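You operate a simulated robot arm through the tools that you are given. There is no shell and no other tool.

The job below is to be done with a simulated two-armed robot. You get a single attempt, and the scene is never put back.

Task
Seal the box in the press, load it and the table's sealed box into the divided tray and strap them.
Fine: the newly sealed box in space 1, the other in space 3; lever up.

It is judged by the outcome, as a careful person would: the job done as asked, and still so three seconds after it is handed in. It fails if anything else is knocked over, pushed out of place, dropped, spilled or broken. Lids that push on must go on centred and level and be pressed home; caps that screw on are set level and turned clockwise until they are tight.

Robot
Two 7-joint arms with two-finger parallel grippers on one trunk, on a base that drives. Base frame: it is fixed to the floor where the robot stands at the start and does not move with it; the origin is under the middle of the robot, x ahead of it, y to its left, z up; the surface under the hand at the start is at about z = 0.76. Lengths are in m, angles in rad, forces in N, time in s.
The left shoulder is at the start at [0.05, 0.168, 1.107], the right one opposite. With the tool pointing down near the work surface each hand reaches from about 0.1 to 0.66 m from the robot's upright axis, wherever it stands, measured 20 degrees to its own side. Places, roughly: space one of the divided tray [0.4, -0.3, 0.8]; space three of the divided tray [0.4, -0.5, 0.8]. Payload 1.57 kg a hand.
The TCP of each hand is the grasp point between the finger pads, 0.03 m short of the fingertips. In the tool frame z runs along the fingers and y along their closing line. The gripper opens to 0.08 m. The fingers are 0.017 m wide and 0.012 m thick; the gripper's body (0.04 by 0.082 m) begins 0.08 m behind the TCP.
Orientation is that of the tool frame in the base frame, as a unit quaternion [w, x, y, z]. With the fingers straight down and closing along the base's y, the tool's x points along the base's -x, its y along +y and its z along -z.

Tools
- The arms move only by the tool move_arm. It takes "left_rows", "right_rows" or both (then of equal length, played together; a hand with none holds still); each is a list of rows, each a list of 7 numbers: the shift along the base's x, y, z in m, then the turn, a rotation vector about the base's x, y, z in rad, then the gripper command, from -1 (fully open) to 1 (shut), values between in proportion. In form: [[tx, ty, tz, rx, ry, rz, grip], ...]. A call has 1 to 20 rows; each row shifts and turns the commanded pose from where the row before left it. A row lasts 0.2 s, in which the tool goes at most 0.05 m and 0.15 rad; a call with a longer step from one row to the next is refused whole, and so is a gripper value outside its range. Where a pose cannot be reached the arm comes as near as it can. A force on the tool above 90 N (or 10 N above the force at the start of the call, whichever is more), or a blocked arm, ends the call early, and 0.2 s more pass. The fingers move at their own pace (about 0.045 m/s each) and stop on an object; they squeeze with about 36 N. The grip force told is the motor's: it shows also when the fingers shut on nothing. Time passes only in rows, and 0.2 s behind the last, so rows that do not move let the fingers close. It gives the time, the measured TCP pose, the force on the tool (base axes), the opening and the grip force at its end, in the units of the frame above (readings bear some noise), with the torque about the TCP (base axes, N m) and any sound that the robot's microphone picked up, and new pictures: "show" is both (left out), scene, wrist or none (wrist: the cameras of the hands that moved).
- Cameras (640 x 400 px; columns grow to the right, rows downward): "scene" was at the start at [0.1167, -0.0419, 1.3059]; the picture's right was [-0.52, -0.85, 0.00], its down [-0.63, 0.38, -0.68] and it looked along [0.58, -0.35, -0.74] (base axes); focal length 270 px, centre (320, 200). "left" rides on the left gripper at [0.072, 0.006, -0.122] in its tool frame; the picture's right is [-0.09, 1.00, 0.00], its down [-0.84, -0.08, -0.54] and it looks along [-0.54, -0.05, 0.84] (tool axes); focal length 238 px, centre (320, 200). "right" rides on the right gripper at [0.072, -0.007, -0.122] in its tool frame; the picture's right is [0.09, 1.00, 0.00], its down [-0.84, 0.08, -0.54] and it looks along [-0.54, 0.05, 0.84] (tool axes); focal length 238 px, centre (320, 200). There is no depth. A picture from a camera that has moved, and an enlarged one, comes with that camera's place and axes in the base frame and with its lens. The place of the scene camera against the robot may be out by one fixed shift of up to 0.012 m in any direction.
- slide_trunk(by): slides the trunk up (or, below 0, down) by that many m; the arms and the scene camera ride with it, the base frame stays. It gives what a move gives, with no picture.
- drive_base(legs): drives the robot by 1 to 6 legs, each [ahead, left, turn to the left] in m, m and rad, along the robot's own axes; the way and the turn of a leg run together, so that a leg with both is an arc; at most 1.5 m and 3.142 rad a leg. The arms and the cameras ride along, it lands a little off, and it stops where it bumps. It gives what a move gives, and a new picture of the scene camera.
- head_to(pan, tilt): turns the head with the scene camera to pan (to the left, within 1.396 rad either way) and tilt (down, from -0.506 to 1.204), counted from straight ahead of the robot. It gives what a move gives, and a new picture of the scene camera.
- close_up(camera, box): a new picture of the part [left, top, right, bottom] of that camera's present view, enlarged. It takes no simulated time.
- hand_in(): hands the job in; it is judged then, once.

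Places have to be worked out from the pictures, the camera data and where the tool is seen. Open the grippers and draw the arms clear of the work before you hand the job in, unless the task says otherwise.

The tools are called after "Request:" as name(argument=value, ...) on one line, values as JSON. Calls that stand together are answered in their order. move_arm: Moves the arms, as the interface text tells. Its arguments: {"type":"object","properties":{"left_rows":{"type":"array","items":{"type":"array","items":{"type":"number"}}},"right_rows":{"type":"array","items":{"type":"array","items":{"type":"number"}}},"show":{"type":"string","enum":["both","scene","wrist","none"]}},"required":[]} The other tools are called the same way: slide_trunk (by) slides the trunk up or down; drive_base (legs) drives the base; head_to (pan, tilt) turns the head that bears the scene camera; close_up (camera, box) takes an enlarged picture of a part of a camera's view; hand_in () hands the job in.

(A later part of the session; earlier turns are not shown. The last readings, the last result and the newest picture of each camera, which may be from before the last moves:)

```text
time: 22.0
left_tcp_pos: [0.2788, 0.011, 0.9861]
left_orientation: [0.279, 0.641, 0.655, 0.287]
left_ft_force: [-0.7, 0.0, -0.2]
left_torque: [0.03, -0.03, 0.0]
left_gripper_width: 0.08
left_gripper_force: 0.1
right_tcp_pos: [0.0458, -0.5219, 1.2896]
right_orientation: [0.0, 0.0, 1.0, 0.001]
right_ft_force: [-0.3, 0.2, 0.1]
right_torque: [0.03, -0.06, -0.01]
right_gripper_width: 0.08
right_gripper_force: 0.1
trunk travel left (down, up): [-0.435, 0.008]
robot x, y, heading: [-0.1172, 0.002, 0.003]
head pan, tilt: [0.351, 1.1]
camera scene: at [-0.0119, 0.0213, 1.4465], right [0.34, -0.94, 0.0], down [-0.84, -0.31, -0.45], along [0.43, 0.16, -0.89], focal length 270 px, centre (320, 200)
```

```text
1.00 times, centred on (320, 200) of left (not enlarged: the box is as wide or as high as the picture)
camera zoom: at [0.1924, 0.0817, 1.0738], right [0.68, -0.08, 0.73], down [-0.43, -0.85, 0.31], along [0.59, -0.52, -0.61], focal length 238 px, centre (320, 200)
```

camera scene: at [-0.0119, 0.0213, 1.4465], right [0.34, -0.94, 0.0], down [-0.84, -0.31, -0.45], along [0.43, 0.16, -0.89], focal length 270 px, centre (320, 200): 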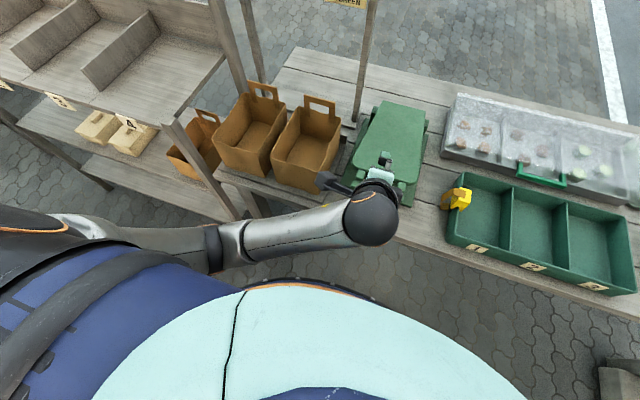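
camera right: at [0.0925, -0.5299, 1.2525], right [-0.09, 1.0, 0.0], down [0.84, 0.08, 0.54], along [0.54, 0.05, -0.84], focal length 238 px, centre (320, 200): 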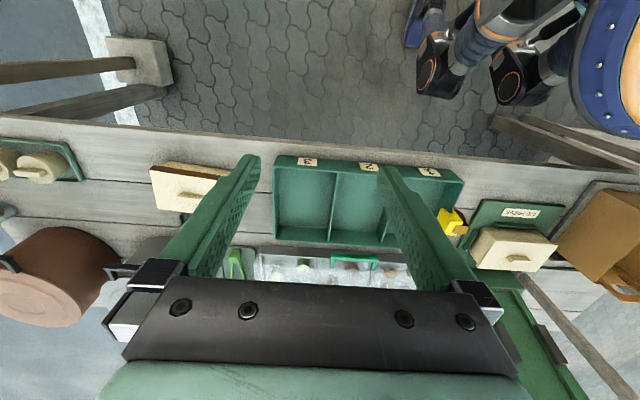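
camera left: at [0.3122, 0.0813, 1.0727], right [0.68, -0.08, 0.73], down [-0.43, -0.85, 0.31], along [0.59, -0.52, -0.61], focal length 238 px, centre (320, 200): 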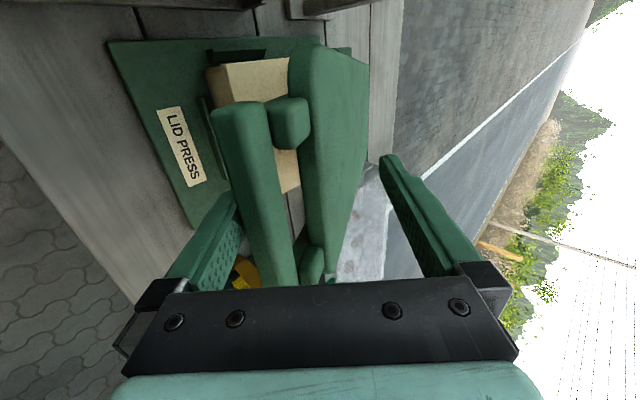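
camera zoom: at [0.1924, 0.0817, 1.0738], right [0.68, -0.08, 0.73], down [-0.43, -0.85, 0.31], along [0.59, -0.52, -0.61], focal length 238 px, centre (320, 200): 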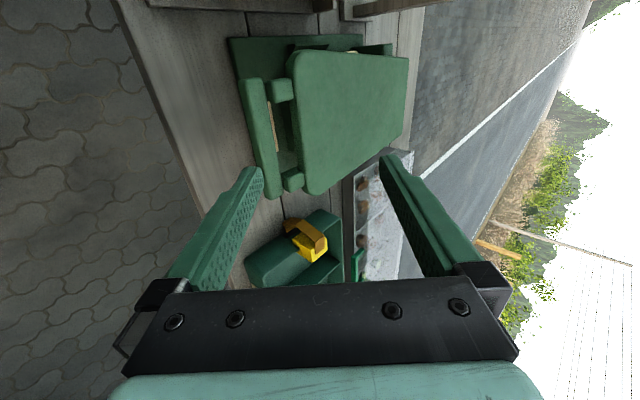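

The lever now lies forward over the lid and my hand is free of it. I raise the hand, bring the tool to vertical and close the fingers for pressing, then look at the press.

Request:
move_arm(left_rows=[[-0.01, 0, 0.03, 0, 0.1, 0, 0], [0, 0, 0.03, 0, 0.13, 0, 1], [0, 0, 0.02, 0, 0.13, 0, 1], [0, 0, 0.02, 0, 0.13, 0, 1], [0, 0, 0.02, 0, 0.13, 0, 1], [0, 0, 0.0, 0, 0.1, 0, 1]], show="none")

Request:
head_to(pan=0.0, tilt=0.85)

Request:
close_up(camera="left", box=[0, 0, 640, 400])

```text
time: 22.7
left_tcp_pos: [0.308, 0.1254, 1.0204]
left_orientation: [0.097, 0.648, 0.674, 0.342]
left_ft_force: [-0.9, 0.2, 0.3]
left_torque: [0.02, -0.01, 0.02]
left_gripper_width: 0.0205
left_gripper_force: 0.2
left hand out of reach, approached as far as the arm can: row 3
right_tcp_pos: [0.047, -0.522, 1.2904]
right_orientation: [0.0, -0.002, 1.0, 0.001]
right_ft_force: [-0.2, -0.3, -0.7]
right_torque: [0.0, 0.0, 0.0]
right_gripper_width: 0.0802
right_gripper_force: 0.0
trunk travel left (down, up): [-0.435, 0.008]
robot x, y, heading: [-0.1192, -0.0002, 0.001]
head pan, tilt: [0.351, 1.1]
stopped in row 3 (left hand): the arm was blocked; the commanded pose is now the measured one
```

```text
time: 23.5
left_tcp_pos: [0.3073, 0.1235, 1.0206]
left_orientation: [0.098, 0.647, 0.675, 0.341]
left_ft_force: [-0.2, -0.6, 0.1]
left_torque: [0.0, -0.02, 0.04]
left_gripper_width: 0.0003
left_gripper_force: 21.3
right_tcp_pos: [0.0467, -0.5213, 1.2903]
right_orientation: [0.0, 0.0, 1.0, 0.001]
right_ft_force: [-0.4, 0.3, 1.7]
right_torque: [-0.02, 0.04, 0.02]
right_gripper_width: 0.0801
right_gripper_force: 0.0
trunk travel left (down, up): [-0.435, 0.008]
robot x, y, heading: [-0.1168, -0.0019, -0.001]
head pan, tilt: [0.0, 0.85]
camera scene: at [0.0081, -0.0004, 1.4641], right [0.0, -1.0, 0.0], down [-0.75, 0.0, -0.66], along [0.66, 0.0, -0.75], focal length 270 px, centre (320, 200)
```

scene: 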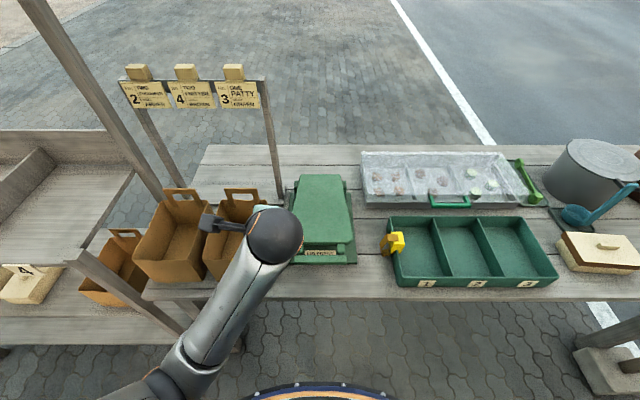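

```text
1.00 times, centred on (320, 200) of left (not enlarged: the box is as wide or as high as the picture)
camera zoom: at [0.2324, 0.1518, 1.1383], right [0.82, -0.16, 0.56], down [-0.25, -0.96, 0.1], along [0.52, -0.22, -0.83], focal length 238 px, centre (320, 200)
```

zoom: 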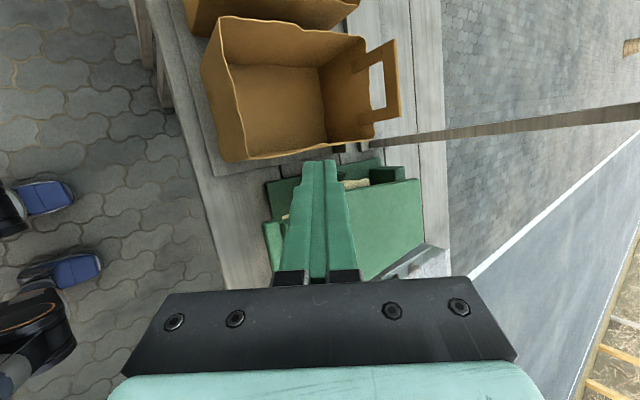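

The wrist reached a joint limit with that sideways roll, so I'll unwind the left hand to its natural orientation (camera toward the robot) while rising clear.

Request:
move_arm(left_rows=[[-0.002, 0.006, 0.016, -0.0639, 0.0184, 0.1213, 1], [-0.002, 0.006, 0.016, -0.0639, 0.0184, 0.1213, 1], [-0.002, 0.006, 0.016, -0.0639, 0.0184, 0.1213, 1], [-0.002, 0.006, 0.016, -0.0639, 0.0184, 0.1213, 1], [-0.002, 0.006, 0.014, -0.0639, 0.0184, 0.1213, 1], [-0.002, 0.006, 0.014, -0.0639, 0.0184, 0.1213, 1], [-0.002, 0.006, 0.014, -0.0639, 0.0184, 0.1213, 1], [-0.002, 0, 0.01, -0.0639, 0.0184, 0.1213, 1], [-0.002, 0, 0.01, -0.0639, 0.0184, 0.1213, 1], [-0.002, 0, 0.01, -0.0639, 0.0184, 0.1213, 1], [-0.002, 0, 0.01, -0.0639, 0.0184, 0.1213, 1], [-0.002, 0, 0.01, -0.0639, 0.0184, 0.1213, 1]])

```text
time: 24.0
left_tcp_pos: [0.3098, 0.2114, 1.0314]
left_orientation: [0.014, 0.567, 0.722, 0.396]
left_ft_force: [0.7, 0.0, 0.1]
left_torque: [-0.03, 0.0, -0.01]
left_gripper_width: 0.0001
left_gripper_force: 21.6
right_tcp_pos: [0.0469, -0.5207, 1.2895]
right_orientation: [0.0, -0.001, 1.0, 0.002]
right_ft_force: [1.3, -0.3, 0.1]
right_torque: [0.02, -0.01, 0.0]
right_gripper_width: 0.0802
right_gripper_force: 0.1
trunk travel left (down, up): [-0.435, 0.008]
robot x, y, heading: [-0.119, -0.0002, -0.003]
head pan, tilt: [0.0, 0.85]
stopped in row 2 (left hand): the arm was blocked; the commanded pose is now the measured one
camera scene: at [0.0081, -0.0005, 1.4641], right [0.0, -1.0, 0.0], down [-0.75, 0.0, -0.66], along [0.66, 0.0, -0.75], focal length 270 px, centre (320, 200)
camera left: at [0.2323, 0.2035, 1.15], right [0.84, -0.03, 0.54], down [-0.02, -1.0, -0.03], along [0.55, 0.02, -0.84], focal length 238 px, centre (320, 200)
```

scene: 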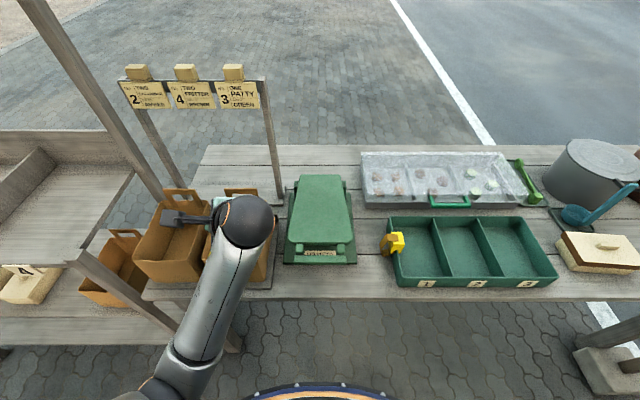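
left: 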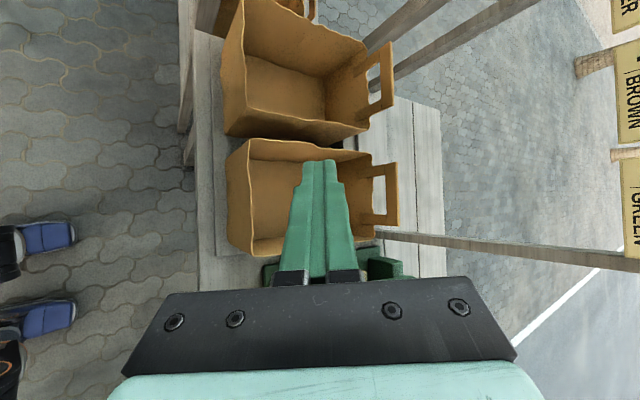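

The arm is still working out of a limit. I'll try a plain small upward move first to see how it responds.

Request:
move_arm(left_rows=[[0, 0, 0.02, 0, 0, 0, 1], [0, 0, 0.02, 0, 0, 0, 1], [0, 0, 0.02, 0, 0, 0, 1]], show="scene")

```text
time: 24.8
left_tcp_pos: [0.304, 0.2627, 1.0688]
left_orientation: [-0.054, 0.552, 0.702, 0.446]
left_ft_force: [-0.1, -0.6, 0.1]
left_torque: [-0.03, 0.01, -0.02]
left_gripper_width: 0.0002
left_gripper_force: 21.5
right_tcp_pos: [0.0479, -0.521, 1.2901]
right_orientation: [0.0, -0.001, 1.0, 0.002]
right_ft_force: [0.1, 0.4, 0.3]
right_torque: [-0.01, 0.02, -0.01]
right_gripper_width: 0.0802
right_gripper_force: 0.0
trunk travel left (down, up): [-0.435, 0.008]
robot x, y, heading: [-0.1201, -0.0002, -0.0]
head pan, tilt: [0.0, 0.85]
stopped in row 3 (left hand): the arm was blocked; the commanded pose is now the measured one
camera scene: at [0.0081, -0.0004, 1.4641], right [0.0, -1.0, 0.0], down [-0.75, 0.0, -0.66], along [0.66, 0.0, -0.75], focal length 270 px, centre (320, 200)
```

scene: 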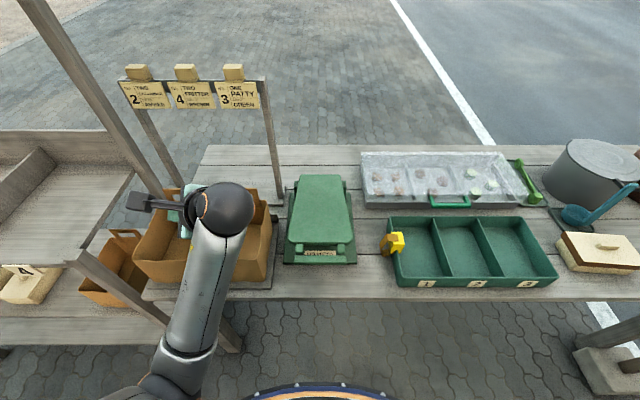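

I'll extend the hand forward and up while unwinding the roll, a few rows at a time.

Request:
move_arm(left_rows=[[0.02, 0, 0.02, -0.0827, -0.01, 0.1023, 1], [0.02, 0, 0.02, -0.0827, -0.01, 0.1023, 1], [0.02, 0, 0.02, -0.0827, -0.01, 0.1023, 1], [0.02, 0, 0.02, -0.0827, -0.01, 0.1023, 1]], show="scene")

```text
time: 25.3
left_tcp_pos: [0.2831, 0.3231, 1.0243]
left_orientation: [-0.189, 0.503, 0.74, 0.403]
left_ft_force: [0.2, -1.0, 0.1]
left_torque: [0.0, -0.01, 0.01]
left_gripper_width: 0.0
left_gripper_force: 21.5
right_tcp_pos: [0.0468, -0.5223, 1.2897]
right_orientation: [0.0, -0.002, 1.0, 0.001]
right_ft_force: [1.3, -0.6, -0.7]
right_torque: [0.0, 0.01, 0.0]
right_gripper_width: 0.08
right_gripper_force: 0.1
trunk travel left (down, up): [-0.435, 0.008]
robot x, y, heading: [-0.1172, -0.0015, -0.003]
head pan, tilt: [0.0, 0.85]
stopped in row 2 (left hand): the arm was blocked; the commanded pose is now the measured one
camera scene: at [0.0081, -0.0004, 1.4641], right [0.0, -1.0, 0.0], down [-0.75, 0.0, -0.66], along [0.66, 0.0, -0.75], focal length 270 px, centre (320, 200)
```

scene: 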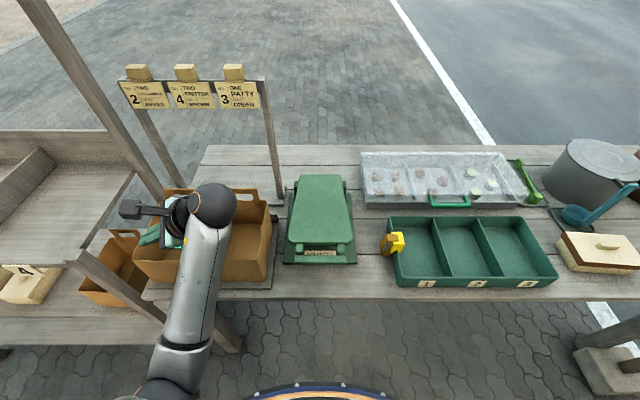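

The left arm is tucked into its limits near the body. I'll back the robot off so the arm is over open floor, away from the bags and press, and untangle it there.

Request:
drive_base(legs=[[-0.3, 0, 0]])

```text
time: 27.4
left_tcp_pos: [-0.0145, 0.3237, 1.0248]
left_orientation: [-0.189, 0.502, 0.741, 0.404]
left_ft_force: [-0.3, -1.0, 0.4]
left_torque: [0.01, 0.03, 0.02]
left_gripper_width: 0.0002
left_gripper_force: 21.0
right_tcp_pos: [-0.2502, -0.5232, 1.2897]
right_orientation: [0.0, -0.002, 1.0, 0.0]
right_ft_force: [0.0, 0.5, 0.4]
right_torque: [0.05, -0.01, -0.03]
right_gripper_width: 0.0798
right_gripper_force: 0.0
trunk travel left (down, up): [-0.435, 0.008]
robot x, y, heading: [-0.4165, -0.0, 0.006]
head pan, tilt: [0.0, 0.85]
camera scene: at [-0.2908, -0.0008, 1.4642], right [0.0, -1.0, 0.0], down [-0.75, 0.0, -0.66], along [0.66, 0.0, -0.75], focal length 270 px, centre (320, 200)
```

scene: 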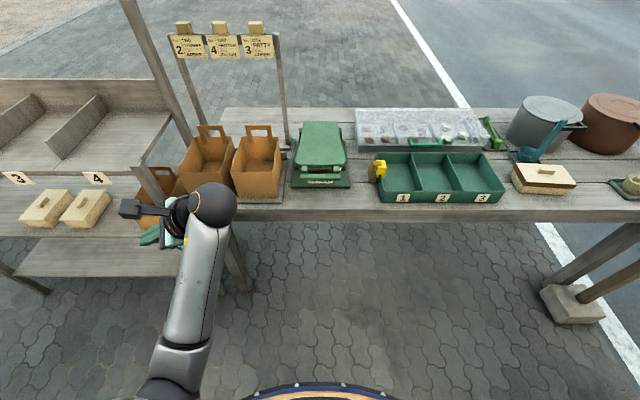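

Now clear of everything. I extend the left hand forward and up to unfold the elbow.

Request:
move_arm(left_rows=[[0.03, 0, 0.02, 0, 0, 0, 1], [0.03, 0, 0.02, 0, 0, 0, 1], [0.03, 0, 0.02, 0, 0, 0, 1], [0.03, 0, 0.02, 0, 0, 0, 1]], show="scene")

```text
time: 28.0
left_tcp_pos: [-0.0161, 0.3321, 0.9812]
left_orientation: [-0.272, 0.538, 0.714, 0.356]
left_ft_force: [0.1, 0.0, 0.1]
left_torque: [0.0, -0.01, -0.01]
left_gripper_width: 0.0003
left_gripper_force: 21.1
right_tcp_pos: [-0.2499, -0.5227, 1.2906]
right_orientation: [0.0, -0.002, 1.0, 0.001]
right_ft_force: [0.0, -1.3, 0.6]
right_torque: [0.0, 0.03, -0.01]
right_gripper_width: 0.0801
right_gripper_force: 0.1
trunk travel left (down, up): [-0.435, 0.008]
robot x, y, heading: [-0.4174, 0.0016, 0.003]
head pan, tilt: [0.0, 0.85]
stopped in row 2 (left hand): the arm was blocked; the commanded pose is now the measured one
camera scene: at [-0.2901, -0.0008, 1.4641], right [0.0, -1.0, 0.0], down [-0.75, 0.0, -0.66], along [0.66, 0.0, -0.75], focal length 270 px, centre (320, 200)
```

scene: 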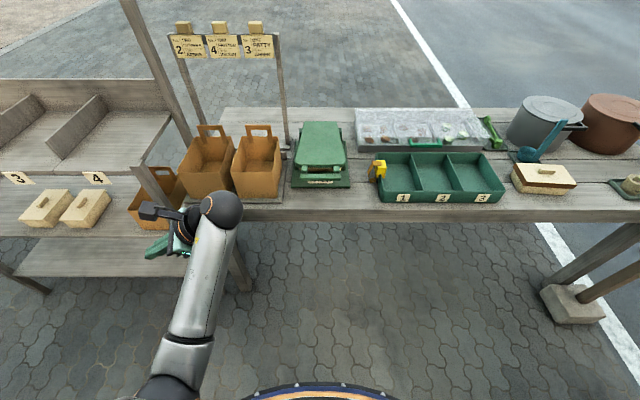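

I'll test which way the wrist is free: a pure rotation bringing the fingers back toward straight down.

Request:
move_arm(left_rows=[[0, 0, 0, -0.1, 0, 0, 1], [0, 0, 0, -0.1, 0, 0, 1], [0, 0, 0, -0.1, 0, 0, 1]], show="none")

```text
time: 29.0
left_tcp_pos: [-0.0248, 0.3719, 0.9892]
left_orientation: [-0.225, 0.55, 0.755, 0.275]
left_ft_force: [0.5, 0.7, -0.1]
left_torque: [0.04, 0.0, 0.0]
left_gripper_width: 0.0002
left_gripper_force: 21.4
right_tcp_pos: [-0.2499, -0.5216, 1.2896]
right_orientation: [0.0, -0.003, 1.0, 0.001]
right_ft_force: [0.0, -0.4, 0.3]
right_torque: [0.02, 0.0, -0.03]
right_gripper_width: 0.0799
right_gripper_force: 0.1
trunk travel left (down, up): [-0.435, 0.008]
robot x, y, heading: [-0.4181, 0.0021, -0.001]
head pan, tilt: [0.0, 0.85]
stopped in row 3 (left hand): the arm was blocked; the commanded pose is now the measured one
```

That works — the tool tilts back while the hand drifts left. I continue, letting it move left too.

Request:
move_arm(left_rows=[[0, 0.015, 0.005, -0.08, 0, 0, 1], [0, 0.015, 0.005, -0.08, 0, 0, 1], [0, 0.015, 0.005, -0.08, 0, 0, 1], [0, 0.015, 0.005, -0.08, 0, 0, 1]], show="scene")

```text
time: 30.0
left_tcp_pos: [-0.0264, 0.4354, 1.0091]
left_orientation: [-0.137, 0.578, 0.79, 0.153]
left_ft_force: [0.8, -0.5, 0.1]
left_torque: [-0.02, 0.03, 0.01]
left_gripper_width: 0.0002
left_gripper_force: 21.4
right_tcp_pos: [-0.2493, -0.5209, 1.2895]
right_orientation: [0.0, -0.002, 1.0, 0.001]
right_ft_force: [0.2, -0.8, 0.0]
right_torque: [0.01, 0.05, -0.04]
right_gripper_width: 0.0799
right_gripper_force: 0.0
trunk travel left (down, up): [-0.435, 0.008]
robot x, y, heading: [-0.418, 0.0004, 0.003]
head pan, tilt: [0.0, 0.85]
camera scene: at [-0.29, -0.0006, 1.4641], right [0.0, -1.0, 0.0], down [-0.75, 0.0, -0.66], along [0.66, 0.0, -0.75], focal length 270 px, centre (320, 200)
```

scene: 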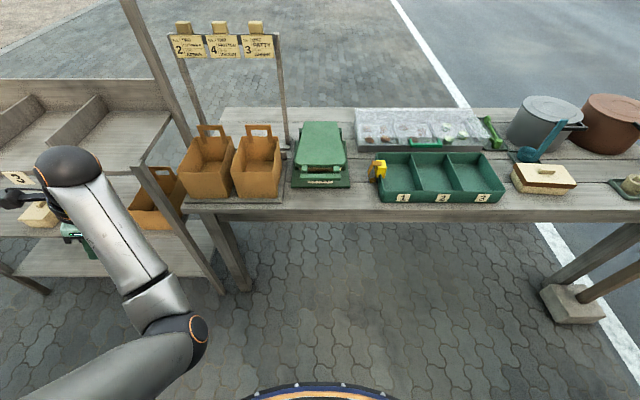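

Good, that ran without blocking. Now I unwind the yaw toward the natural orientation while rising.

Request:
move_arm(left_rows=[[0, 0, 0.01, -0.033, -0.03, 0.124, 1], [0, 0, 0.01, -0.033, -0.03, 0.124, 1], [0, 0, 0.01, -0.033, -0.03, 0.124, 1], [0, 0, 0.01, -0.033, -0.03, 0.124, 1], [0, 0, 0.01, -0.033, -0.03, 0.124, 1], [0, 0, 0.01, -0.033, -0.03, 0.124, 1], [0, 0, 0.01, -0.033, -0.03, 0.124, 1], [0, 0, 0.01, -0.033, -0.03, 0.124, 1], [0, 0, 0.01, -0.033, -0.03, 0.124, 1], [0, 0, 0.01, -0.033, -0.03, 0.124, 1]], show="scene")

```text
time: 32.2
left_tcp_pos: [-0.0246, 0.4301, 1.1086]
left_orientation: [0.006, 0.001, 1.0, 0.003]
left_ft_force: [-0.3, 0.8, -0.4]
left_torque: [-0.03, 0.03, 0.02]
left_gripper_width: 0.0
left_gripper_force: 21.2
right_tcp_pos: [-0.2507, -0.522, 1.2895]
right_orientation: [0.0, -0.002, 1.0, 0.001]
right_ft_force: [0.5, -1.1, -0.4]
right_torque: [0.03, -0.02, 0.01]
right_gripper_width: 0.0798
right_gripper_force: 0.1
trunk travel left (down, up): [-0.435, 0.008]
robot x, y, heading: [-0.4201, -0.0004, 0.005]
head pan, tilt: [0.0, 0.85]
camera scene: at [-0.2903, -0.0008, 1.4641], right [0.0, -1.0, 0.0], down [-0.75, 0.0, -0.66], along [0.66, 0.0, -0.75], focal length 270 px, centre (320, 200)
```

scene: 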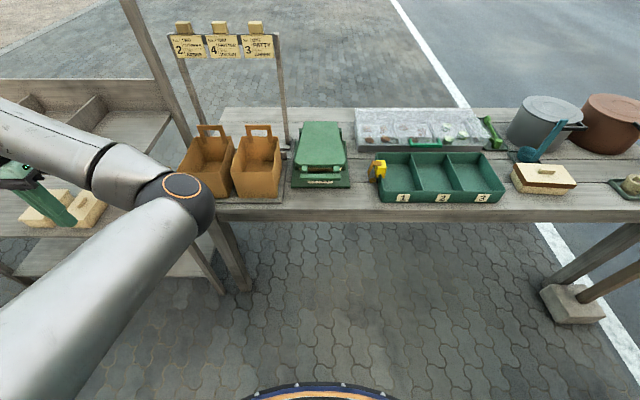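

Orientation is natural again, though the elbow is swung inward. I move the hand back toward the robot's middle to see how the elbow settles.

Request:
move_arm(left_rows=[[0, -0.04, 0.01, 0, 0, 0, 1], [0, -0.04, 0.01, 0, 0, 0, 1], [0, -0.04, 0.01, 0, 0, 0, 1], [0, -0.04, 0.01, 0, 0, 0, 1], [0, -0.04, 0.01, 0, 0, 0, 1]], show="scene")

```text
time: 33.4
left_tcp_pos: [-0.0098, 0.3772, 1.1297]
left_orientation: [0.006, 0.004, 1.0, 0.004]
left_ft_force: [-0.3, 0.2, -0.1]
left_torque: [0.03, -0.02, -0.04]
left_gripper_width: 0.0
left_gripper_force: 21.6
left hand out of reach, approached as far as the arm can: row 2, 3, 4, 5
right_tcp_pos: [-0.2503, -0.5225, 1.2887]
right_orientation: [0.0, -0.002, 1.0, 0.001]
right_ft_force: [-0.5, 1.0, 0.2]
right_torque: [0.0, 0.01, 0.0]
right_gripper_width: 0.08
right_gripper_force: 0.1
trunk travel left (down, up): [-0.435, 0.008]
robot x, y, heading: [-0.4196, -0.0016, 0.003]
head pan, tilt: [0.0, 0.85]
camera scene: at [-0.2902, -0.0008, 1.4641], right [0.0, -1.0, 0.0], down [-0.75, 0.0, -0.66], along [0.66, 0.0, -0.75], focal length 270 px, centre (320, 200)
```

scene: 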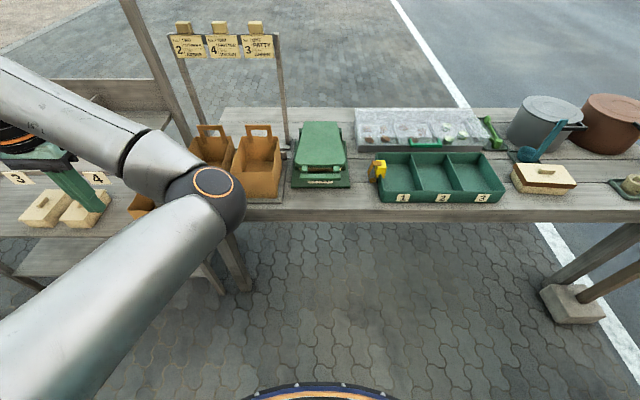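

With the elbow inward the left arm has little range. I'll back off a bit more and stretch the left arm out straight so the elbow can fold outward again.

Request:
drive_base(legs=[[-0.25, 0, 0]])

Request:
move_arm(left_rows=[[0.04, 0, 0.01, 0, 0, 0, 1], [0.04, 0, 0.01, 0, 0, 0, 1], [0.04, 0, 0.01, 0, 0, 0, 1], [0.04, 0, 0.01, 0, 0, 0, 1], [0.04, 0, 0.01, 0, 0, 0, 1], [0.04, 0, 0.01, 0, 0, 0, 1]], show="scene")

```text
time: 35.2
left_tcp_pos: [-0.2601, 0.3759, 1.1292]
left_orientation: [0.006, 0.003, 1.0, 0.003]
left_ft_force: [-0.3, 0.5, -0.1]
left_torque: [0.02, 0.03, 0.03]
left_gripper_width: 0.0
left_gripper_force: 21.4
right_tcp_pos: [-0.5023, -0.523, 1.2893]
right_orientation: [0.001, -0.001, 1.0, 0.0]
right_ft_force: [0.0, 0.8, 0.0]
right_torque: [-0.01, -0.02, -0.01]
right_gripper_width: 0.08
right_gripper_force: 0.1
trunk travel left (down, up): [-0.435, 0.008]
robot x, y, heading: [-0.6659, -0.0026, 0.002]
head pan, tilt: [0.0, 0.85]
camera scene: at [-0.5418, -0.0013, 1.4642], right [0.0, -1.0, 0.0], down [-0.75, 0.0, -0.66], along [0.66, 0.0, -0.75], focal length 270 px, centre (320, 200)
```

scene: 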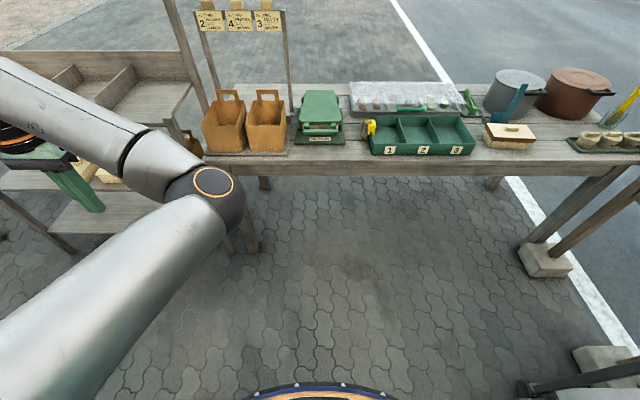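

```text
time: 36.6
left_tcp_pos: [-0.0649, 0.3709, 1.1794]
left_orientation: [0.007, 0.002, 1.0, 0.004]
left_ft_force: [0.0, -0.6, -0.5]
left_torque: [0.04, 0.06, 0.0]
left_gripper_width: 0.0
left_gripper_force: 21.6
left hand out of reach, approached as far as the arm can: row 5, 6
right_tcp_pos: [-0.4992, -0.5246, 1.2881]
right_orientation: [0.0, -0.002, 1.0, 0.001]
right_ft_force: [-0.5, -0.1, -0.7]
right_torque: [0.04, 0.02, 0.0]
right_gripper_width: 0.0799
right_gripper_force: 0.1
trunk travel left (down, up): [-0.435, 0.008]
robot x, y, heading: [-0.6702, -0.0015, 0.003]
head pan, tilt: [0.0, 0.85]
camera scene: at [-0.5395, -0.0034, 1.4639], right [0.0, -1.0, 0.0], down [-0.75, 0.0, -0.66], along [0.66, 0.0, -0.75], focal length 270 px, centre (320, 200)
```

scene: 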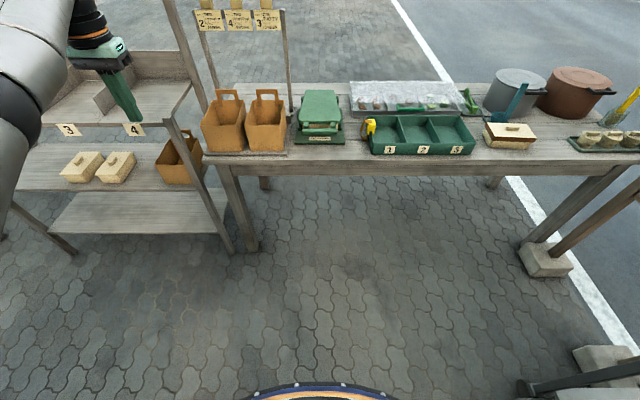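

The elbow flipped outward at full stretch. I bring the hand back near the start-like pose.

Request:
move_arm(left_rows=[[-0.03, -0.03, 0, 0, 0, 0, 1], [-0.03, -0.03, 0, 0, 0, 0, 1], [-0.03, -0.03, 0, 0, 0, 0, 1], [-0.03, -0.03, 0, 0, 0, 0, 1], [-0.03, -0.03, 0, 0, 0, 0, 1], [-0.03, -0.03, 0, 0, 0, 0, 1]], show="scene")

```text
time: 38.0
left_tcp_pos: [-0.0625, 0.2088, 1.2276]
left_orientation: [0.006, 0.003, 1.0, 0.004]
left_ft_force: [0.7, -0.4, -0.2]
left_torque: [-0.01, 0.04, -0.01]
left_gripper_width: 0.0
left_gripper_force: 21.0
left hand out of reach, approached as far as the arm can: row 1, 2, 3, 4, 5, 6
right_tcp_pos: [-0.5014, -0.5241, 1.289]
right_orientation: [0.0, -0.002, 1.0, 0.001]
right_ft_force: [-0.4, -0.1, 0.5]
right_torque: [0.0, 0.03, 0.02]
right_gripper_width: 0.08
right_gripper_force: 0.2
trunk travel left (down, up): [-0.435, 0.008]
robot x, y, heading: [-0.6695, -0.0011, 0.003]
head pan, tilt: [0.0, 0.85]
camera scene: at [-0.5412, -0.0022, 1.4641], right [0.0, -1.0, 0.0], down [-0.75, 0.0, -0.66], along [0.66, 0.0, -0.75], focal length 270 px, centre (320, 200)
```

scene: 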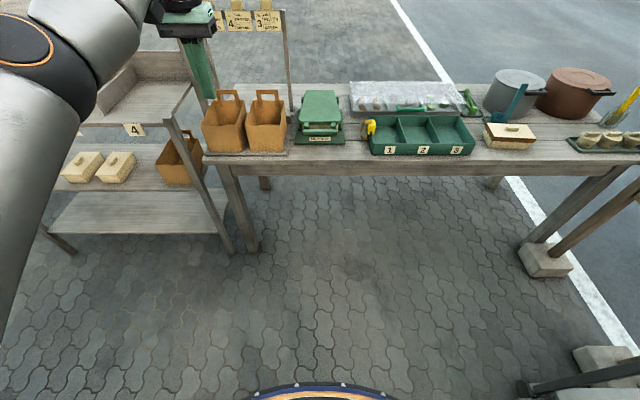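

The arm is near straight and reluctant to fold back. I try lowering the hand over the open floor to give it a better posture.

Request:
move_arm(left_rows=[[0, 0, -0.04, 0, 0, 0, 1], [0, 0, -0.04, 0, 0, 0, 1], [0, 0, -0.04, 0, 0, 0, 1], [0, 0, -0.04, 0, 0, 0, 1], [0, 0, -0.04, 0, 0, 0, 1]], show="scene")

```text
time: 39.2
left_tcp_pos: [-0.0366, 0.208, 1.0303]
left_orientation: [0.004, 0.003, 1.0, 0.004]
left_ft_force: [0.5, -0.2, -0.6]
left_torque: [-0.01, -0.01, -0.02]
left_gripper_width: 0.0
left_gripper_force: 21.1
left hand out of reach, approached as far as the arm can: row 1, 2, 3
right_tcp_pos: [-0.5005, -0.5226, 1.2908]
right_orientation: [0.0, -0.001, 1.0, 0.0]
right_ft_force: [-0.1, 0.6, 0.3]
right_torque: [0.01, 0.04, 0.04]
right_gripper_width: 0.0801
right_gripper_force: 0.2
trunk travel left (down, up): [-0.435, 0.008]
robot x, y, heading: [-0.6691, -0.0016, 0.006]
head pan, tilt: [0.0, 0.85]
camera scene: at [-0.5406, -0.0012, 1.4641], right [0.0, -1.0, 0.0], down [-0.75, 0.0, -0.66], along [0.66, 0.0, -0.75], focal length 270 px, centre (320, 200)
```

scene: 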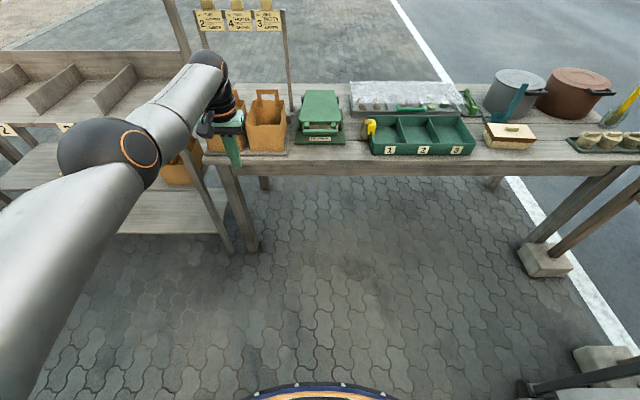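

Now the posture looks normal with the elbow out to the left. I test retracting the hand.

Request:
move_arm(left_rows=[[-0.04, -0.01, 0, 0, 0, 0, 1], [-0.04, -0.01, 0, 0, 0, 0, 1], [-0.04, -0.01, 0.01, 0, 0, 0, 1], [-0.04, -0.01, 0.01, 0, 0, 0, 1], [-0.03, 0, 0.01, 0, 0, 0, 1]], show="scene")

```text
time: 40.4
left_tcp_pos: [-0.0388, 0.1702, 1.0491]
left_orientation: [0.006, 0.003, 1.0, 0.003]
left_ft_force: [0.2, 0.1, 1.3]
left_torque: [0.03, -0.03, -0.04]
left_gripper_width: 0.0002
left_gripper_force: 21.3
left hand out of reach, approached as far as the arm can: row 1, 2, 3, 4, 5
right_tcp_pos: [-0.5011, -0.5225, 1.2902]
right_orientation: [0.0, -0.002, 1.0, 0.001]
right_ft_force: [-0.7, 0.2, 0.2]
right_torque: [-0.02, 0.01, -0.01]
right_gripper_width: 0.0798
right_gripper_force: 0.2
trunk travel left (down, up): [-0.435, 0.008]
robot x, y, heading: [-0.6674, 0.0, 0.005]
head pan, tilt: [0.0, 0.85]
camera scene: at [-0.5411, -0.0012, 1.4641], right [0.0, -1.0, 0.0], down [-0.75, 0.0, -0.66], along [0.66, 0.0, -0.75], focal length 270 px, centre (320, 200)
```

scene: 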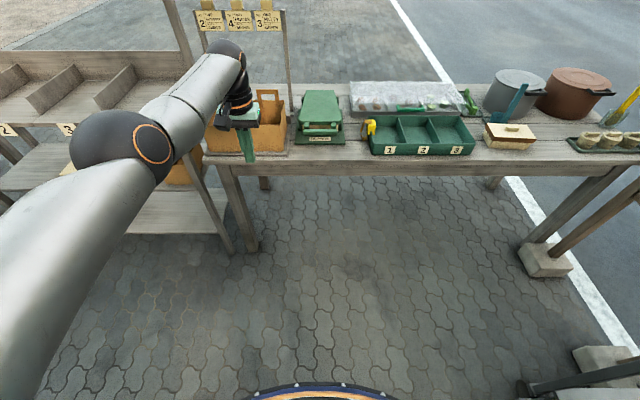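

The elbow is locked straight with the wrong flex side. Since a straight arm lets the upper-arm roll, I'll roll the hand about the arm's axis (fingers swinging left, wrist kept in place) and then fold the arm.

Request:
move_arm(left_rows=[[0, 0.03, 0.002, 0.15, 0, 0, 1], [0, 0.029, 0.006, 0.15, 0, 0, 1], [0, 0.028, 0.011, 0.15, 0, 0, 1], [0, 0.026, 0.015, 0.15, 0, 0, 1], [0, 0.024, 0.019, 0.15, 0, 0, 1], [0, 0.021, 0.022, 0.15, 0, 0, 1], [0, 0.018, 0.025, 0.15, 0, 0, 1], [0, 0.014, 0.027, 0.15, 0, 0, 1]], show="scene")

```text
time: 42.2
left_tcp_pos: [-0.0395, 0.3595, 1.1762]
left_orientation: [0.003, 0.007, 0.823, 0.567]
left_ft_force: [-0.4, 0.6, 0.4]
left_torque: [-0.01, 0.04, -0.03]
left_gripper_width: 0.0001
left_gripper_force: 21.1
right_tcp_pos: [-0.5011, -0.5217, 1.2889]
right_orientation: [-0.001, -0.001, 1.0, 0.001]
right_ft_force: [-0.1, -0.1, -0.1]
right_torque: [0.02, 0.0, -0.01]
right_gripper_width: 0.08
right_gripper_force: 0.0
trunk travel left (down, up): [-0.435, 0.008]
robot x, y, heading: [-0.6686, -0.0018, 0.001]
head pan, tilt: [0.0, 0.85]
camera scene: at [-0.541, -0.0012, 1.4641], right [0.0, -1.0, 0.0], down [-0.75, 0.0, -0.66], along [0.66, 0.0, -0.75], focal length 270 px, centre (320, 200)
```

scene: 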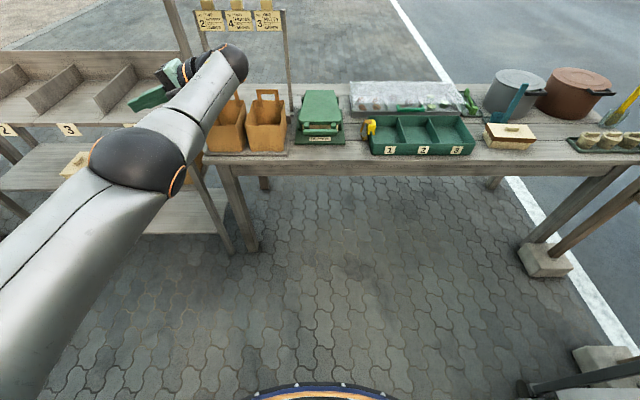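

The elbow's hinge axis has rolled to near horizontal, as hoped. Now I fold the arm by retracting.

Request:
move_arm(left_rows=[[-0.04, 0, 0, 0, 0, 0, 1], [-0.04, 0, 0, 0, 0, 0, 1], [-0.04, 0, 0, 0, 0, 0, 1], [-0.04, 0, 0, 0, 0, 0, 1], [-0.04, 0, 0, 0, 0, 0, 1]], show="scene")

```text
time: 43.4
left_tcp_pos: [-0.24, 0.3597, 1.1747]
left_orientation: [0.002, 0.007, 0.824, 0.567]
left_ft_force: [0.2, -1.0, -0.1]
left_torque: [0.0, 0.01, 0.0]
left_gripper_width: 0.0003
left_gripper_force: 21.1
right_tcp_pos: [-0.5017, -0.5223, 1.2903]
right_orientation: [0.0, -0.002, 1.0, 0.002]
right_ft_force: [0.8, 0.6, -0.8]
right_torque: [0.02, -0.01, -0.01]
right_gripper_width: 0.0797
right_gripper_force: 0.0
trunk travel left (down, up): [-0.435, 0.008]
robot x, y, heading: [-0.6675, 0.0014, 0.004]
head pan, tilt: [0.0, 0.85]
camera scene: at [-0.5415, -0.0011, 1.4642], right [0.0, -1.0, 0.0], down [-0.75, 0.0, -0.66], along [0.66, 0.0, -0.75], focal length 270 px, centre (320, 200)
```

scene: 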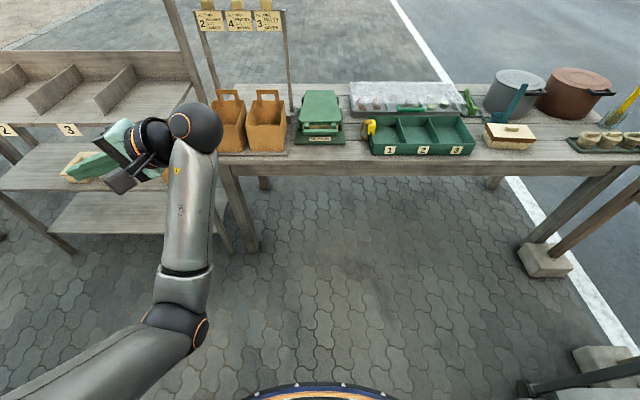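

Folding works now, elbow inward-down. I turn the fingers back to straight down keeping the wrist in place.

Request:
move_arm(left_rows=[[0, -0.014, -0.027, -0.15, 0, 0, 1], [0, -0.018, -0.025, -0.15, 0, 0, 1], [0, -0.021, -0.022, -0.15, 0, 0, 1], [0, -0.024, -0.019, -0.15, 0, 0, 1], [0, -0.026, -0.015, -0.15, 0, 0, 1], [0, -0.028, -0.011, -0.15, 0, 0, 1], [0, -0.029, -0.006, -0.15, 0, 0, 1], [0, -0.03, -0.002, -0.15, 0, 0, 1]], show="scene")

```text
time: 44.1
left_tcp_pos: [-0.2546, 0.3892, 1.1385]
left_orientation: [-0.023, -0.043, 0.867, 0.497]
left_ft_force: [-0.3, -0.2, -0.8]
left_torque: [-0.01, 0.04, 0.02]
left_gripper_width: 0.0
left_gripper_force: 21.7
right_tcp_pos: [-0.5008, -0.5233, 1.2907]
right_orientation: [0.0, -0.001, 1.0, 0.001]
right_ft_force: [0.6, 0.2, 0.3]
right_torque: [0.02, 0.0, -0.01]
right_gripper_width: 0.08
right_gripper_force: 0.0
trunk travel left (down, up): [-0.435, 0.008]
robot x, y, heading: [-0.6671, -0.0012, -0.002]
head pan, tilt: [0.0, 0.85]
stopped in row 3 (left hand): the arm was blocked; the commanded pose is now the measured one
camera scene: at [-0.5411, -0.0015, 1.4641], right [0.0, -1.0, 0.0], down [-0.75, 0.0, -0.66], along [0.66, 0.0, -0.75], focal length 270 px, centre (320, 200)
```

scene: 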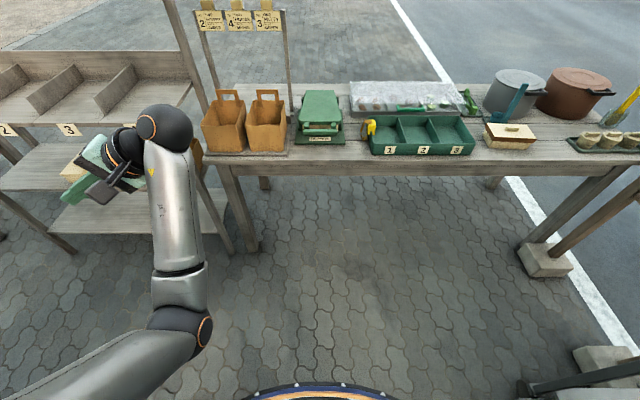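

That wrist branch keeps blocking, and the right arm is in perfect shape, so I'll do the remaining work with the right hand. I park the left arm out of the way at the robot's left side.

Request:
move_arm(left_rows=[[-0.03, 0.03, 0, 0, 0, 0, 1], [-0.035, 0.025, 0, 0, 0, 0, 1], [-0.035, 0.025, 0, 0, 0, 0, 1], [-0.035, 0.02, 0, 0, 0, 0, 1], [-0.035, 0.02, 0, 0, 0, 0, 1], [-0.035, 0.02, 0, 0, 0, 0, 1], [-0.035, 0.02, 0, 0, 0, 0, 1], [-0.035, 0.02, 0, 0, 0, 0, 1]], show="scene")

```text
time: 45.9
left_tcp_pos: [-0.5112, 0.5878, 1.1356]
left_orientation: [-0.024, -0.043, 0.867, 0.495]
left_ft_force: [-0.7, 0.2, -0.5]
left_torque: [0.01, 0.0, 0.0]
left_gripper_width: 0.0002
left_gripper_force: 20.9
left hand out of reach, approached as far as the arm can: row 6, 7, 8
right_tcp_pos: [-0.5023, -0.5215, 1.2897]
right_orientation: [0.0, -0.002, 1.0, 0.001]
right_ft_force: [-0.4, -0.2, -0.7]
right_torque: [-0.02, -0.01, 0.0]
right_gripper_width: 0.0801
right_gripper_force: 0.0
trunk travel left (down, up): [-0.435, 0.008]
robot x, y, heading: [-0.6656, -0.0016, 0.006]
head pan, tilt: [0.0, 0.85]
camera scene: at [-0.5415, -0.0009, 1.4642], right [0.0, -1.0, 0.0], down [-0.75, 0.0, -0.66], along [0.66, 0.0, -0.75], focal length 270 px, centre (320, 200)
```

scene: 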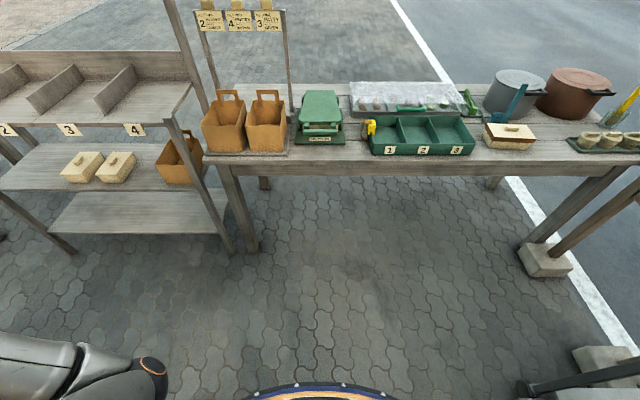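

The left arm is parked beside the robot. I drive forward to x ≈ −0.15 to work the press with the right hand.

Request:
drive_base(legs=[[0.3, 0, 0], [0.215, 0, 0]])

Request:
close_up(camera="scene", box=[240, 120, 440, 280])

```text
time: 49.2
left_tcp_pos: [0.0029, 0.5894, 1.1341]
left_orientation: [-0.026, -0.046, 0.867, 0.496]
left_ft_force: [-0.4, -0.3, 0.1]
left_torque: [0.01, 0.02, 0.01]
left_gripper_width: 0.0002
left_gripper_force: 21.1
right_tcp_pos: [0.0167, -0.5207, 1.2899]
right_orientation: [0.0, -0.003, 1.0, 0.0]
right_ft_force: [-0.7, 0.3, 0.1]
right_torque: [-0.02, 0.02, -0.01]
right_gripper_width: 0.0802
right_gripper_force: 0.1
trunk travel left (down, up): [-0.435, 0.008]
robot x, y, heading: [-0.1534, -0.0017, 0.009]
head pan, tilt: [0.0, 0.85]
camera scene: at [-0.0247, 0.0004, 1.464], right [0.0, -1.0, 0.0], down [-0.75, 0.0, -0.66], along [0.66, 0.0, -0.75], focal length 270 px, centre (320, 200)
```

scene: 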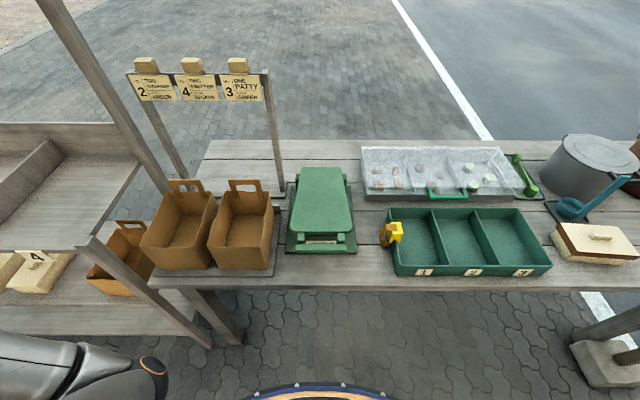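

```text
2.50 times, centred on (340, 200) of scene
camera zoom: at [-0.0247, 0.0004, 1.464], right [0.0, -1.0, 0.0], down [-0.75, 0.0, -0.66], along [0.66, 0.0, -0.75], focal length 676 px, centre (270, 200)
```

zoom: 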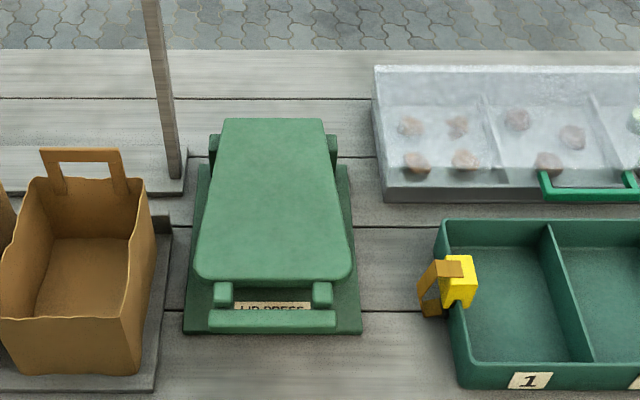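

The lever lies down on the lid with its bar near x ≈ 0.32. I bring the right hand over the press, high, with fingers shut, to measure the plate from its wrist camera.

Request:
move_arm(right_rows=[[0.0225, 0.039, -0.01, 0, 0, 0, 1], [0.0225, 0.039, -0.01, 0, 0, 0, 1], [0.0225, 0.039, -0.01, 0, 0, 0, 1], [0.0225, 0.039, -0.01, 0, 0, 0, 1], [0.0225, 0.039, -0.01, 0, 0, 0, 1], [0.0225, 0.039, -0.01, 0, 0, 0, 1], [0.0225, 0.039, -0.01, 0, 0, 0, 1], [0.0225, 0.039, -0.01, 0, 0, 0, 1], [0.0225, 0.039, -0.01, 0, 0, 0, 1], [0.0225, 0.039, -0.01, 0, 0, 0, 1], [0.0225, 0.039, -0.01, 0, 0, 0, 1], [0.0225, 0.039, -0.01, 0, 0, 0, 1], [0.0225, 0.039, -0.01, 0, 0, 0, 1]])

```text
time: 52.0
left_tcp_pos: [0.0034, 0.5877, 1.1345]
left_orientation: [-0.025, -0.046, 0.867, 0.495]
left_ft_force: [-0.1, 0.1, 0.7]
left_torque: [0.03, 0.01, -0.05]
left_gripper_width: 0.0002
left_gripper_force: 21.6
right_tcp_pos: [0.2574, -0.1162, 1.1662]
right_orientation: [0.001, -0.002, 1.0, 0.001]
right_ft_force: [0.1, 0.4, 0.4]
right_torque: [0.01, 0.02, -0.03]
right_gripper_width: 0.0001
right_gripper_force: 21.5
right hand out of reach, approached as far as the arm can: row 11, 12, 13
trunk travel left (down, up): [-0.435, 0.008]
robot x, y, heading: [-0.1529, 0.0049, 0.001]
head pan, tilt: [0.0, 0.85]
camera scene: at [-0.0254, 0.0003, 1.4641], right [0.0, -1.0, 0.0], down [-0.75, 0.0, -0.66], along [0.66, 0.0, -0.75], focal length 270 px, centre (320, 200)
camera right: at [0.1849, -0.1251, 1.2883], right [-0.1, 1.0, 0.0], down [0.84, 0.08, 0.54], along [0.54, 0.05, -0.84], focal length 238 px, centre (320, 200)
```

scene: 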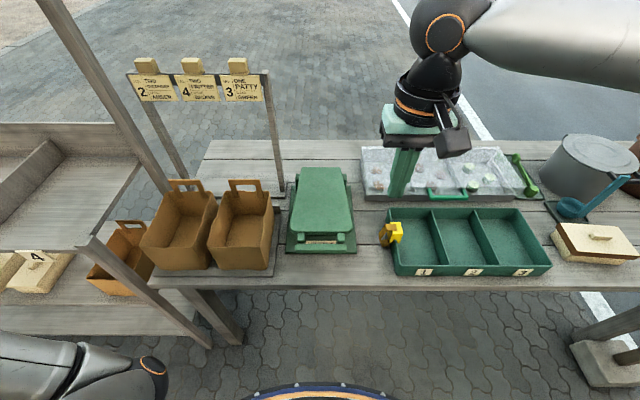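
right: 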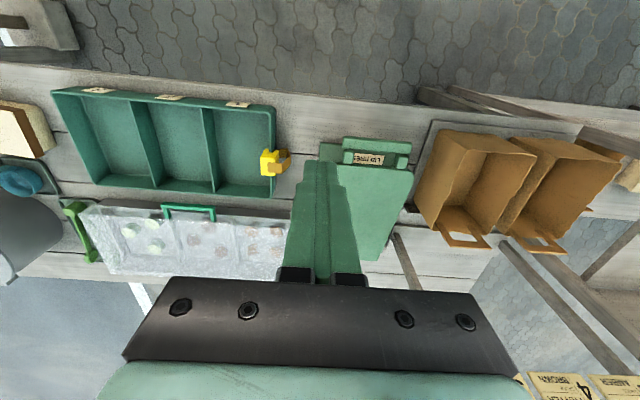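

The right hand can't cross to the midline at this height, so I shift the robot 0.16 m to the left (shelf is well ahead of the parked left arm).

Request:
drive_base(legs=[[0, 0.16, 0]])

Request:
close_up(camera="right", box=[0, 0, 640, 400])

```text
time: 54.0
left_tcp_pos: [0.0018, 0.7487, 1.1352]
left_orientation: [-0.025, -0.047, 0.867, 0.495]
left_ft_force: [0.4, 0.6, -0.1]
left_torque: [0.02, 0.05, 0.0]
left_gripper_width: 0.0
left_gripper_force: 21.4
right_tcp_pos: [0.2568, 0.0445, 1.1656]
right_orientation: [-0.001, -0.004, 1.0, 0.0]
right_ft_force: [0.1, 0.4, -0.1]
right_torque: [-0.03, 0.0, -0.06]
right_gripper_width: 0.0
right_gripper_force: 20.7
trunk travel left (down, up): [-0.435, 0.008]
robot x, y, heading: [-0.153, 0.1583, 0.005]
head pan, tilt: [0.0, 0.85]
camera scene: at [-0.0264, 0.1601, 1.4641], right [0.01, -1.0, 0.0], down [-0.75, 0.0, -0.66], along [0.66, 0.0, -0.75], focal length 270 px, centre (320, 200)
```

scene: 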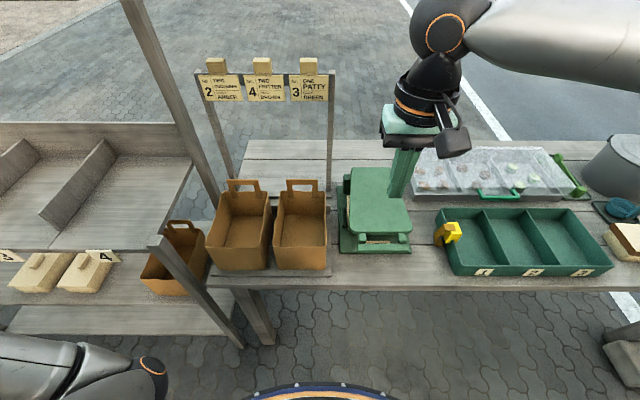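

```text
1.00 times, centred on (320, 200) of right (not enlarged: the box is as wide or as high as the picture)
camera zoom: at [0.1839, 0.0348, 1.2886], right [-0.1, 0.99, 0.0], down [0.84, 0.08, 0.54], along [0.54, 0.06, -0.84], focal length 238 px, centre (320, 200)
```

zoom: 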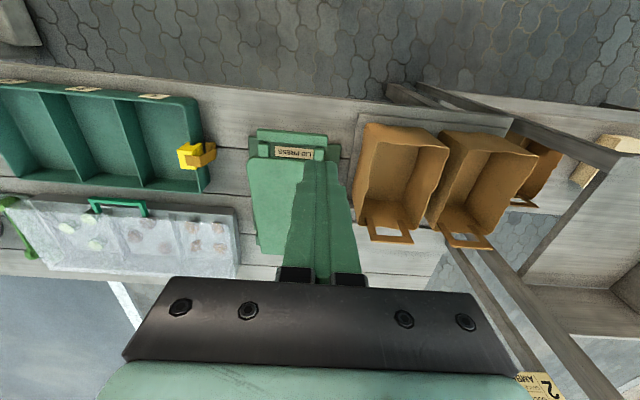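

Request:
close_up(camera="right", box=[220, 100, 380, 200])

```text
4.00 times, centred on (300, 150) of right
camera zoom: at [0.1839, 0.0348, 1.2886], right [-0.1, 0.99, 0.0], down [0.84, 0.08, 0.54], along [0.54, 0.06, -0.84], focal length 953 px, centre (400, 400)
```

zoom: 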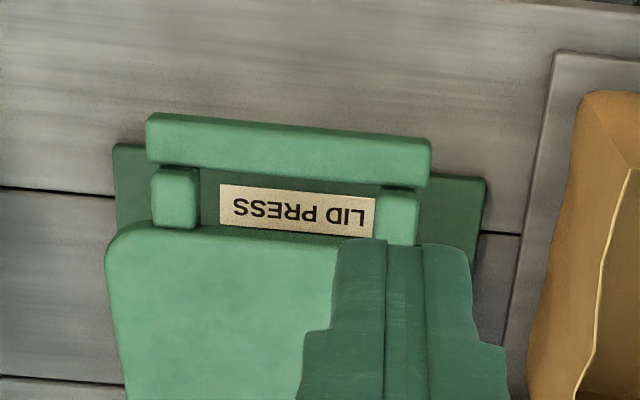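

The bar is at about [0.324, 0.0025, 0.873] and the plate's front edge at x ≈ 0.346. I go above the plate's front part at [0.36, 0.0025] with closed fingers.

Request:
move_arm(right_rows=[[0.0206, -0.0084, -0.037, 0, 0, 0, 1], [0.0206, -0.0084, -0.037, 0, 0, 0, 1], [0.0206, -0.0084, -0.037, 0, 0, 0, 1], [0.0206, -0.0084, -0.037, 0, 0, 0, 1], [0.0206, -0.0084, -0.037, 0, 0, 0, 1]])

```text
time: 55.2
left_tcp_pos: [0.0011, 0.749, 1.1343]
left_orientation: [-0.025, -0.045, 0.867, 0.496]
left_ft_force: [0.3, -0.1, -0.1]
left_torque: [-0.01, -0.01, 0.01]
left_gripper_width: 0.0001
left_gripper_force: 21.1
right_tcp_pos: [0.3174, -0.048, 1.007]
right_orientation: [0.001, -0.004, 1.0, 0.003]
right_ft_force: [0.2, -0.2, -0.1]
right_torque: [-0.03, 0.02, -0.01]
right_gripper_width: 0.0
right_gripper_force: 21.2
right hand out of reach, approached as far as the arm can: row 2, 3, 4, 5
trunk travel left (down, up): [-0.435, 0.008]
robot x, y, heading: [-0.1517, 0.1598, 0.007]
head pan, tilt: [0.0, 0.85]
camera scene: at [-0.0262, 0.1594, 1.4641], right [0.01, -1.0, 0.0], down [-0.75, 0.0, -0.66], along [0.66, 0.0, -0.75], focal length 270 px, centre (320, 200)
camera right: at [0.2454, -0.0558, 1.1289], right [-0.1, 0.99, 0.0], down [0.83, 0.08, 0.54], along [0.54, 0.06, -0.84], focal length 238 px, centre (320, 200)
```

scene: 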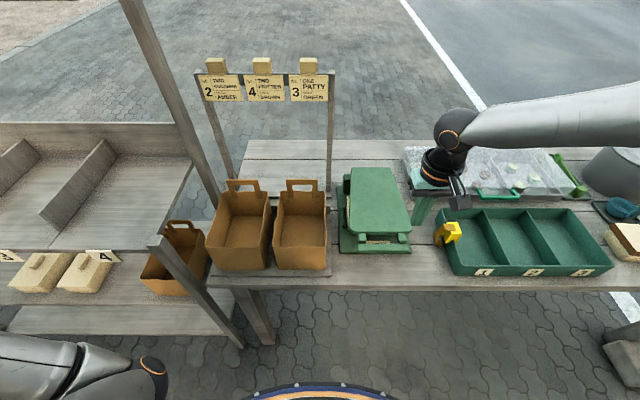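
right: 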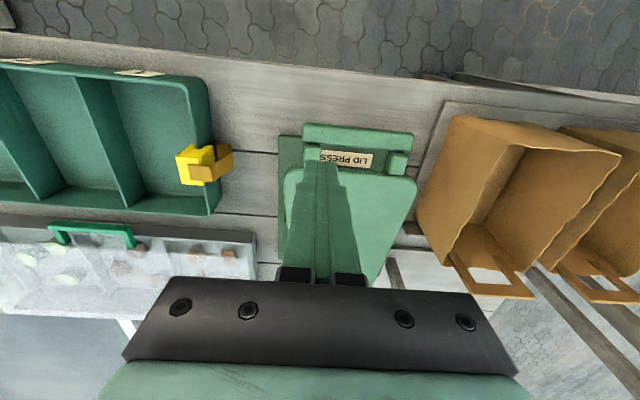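

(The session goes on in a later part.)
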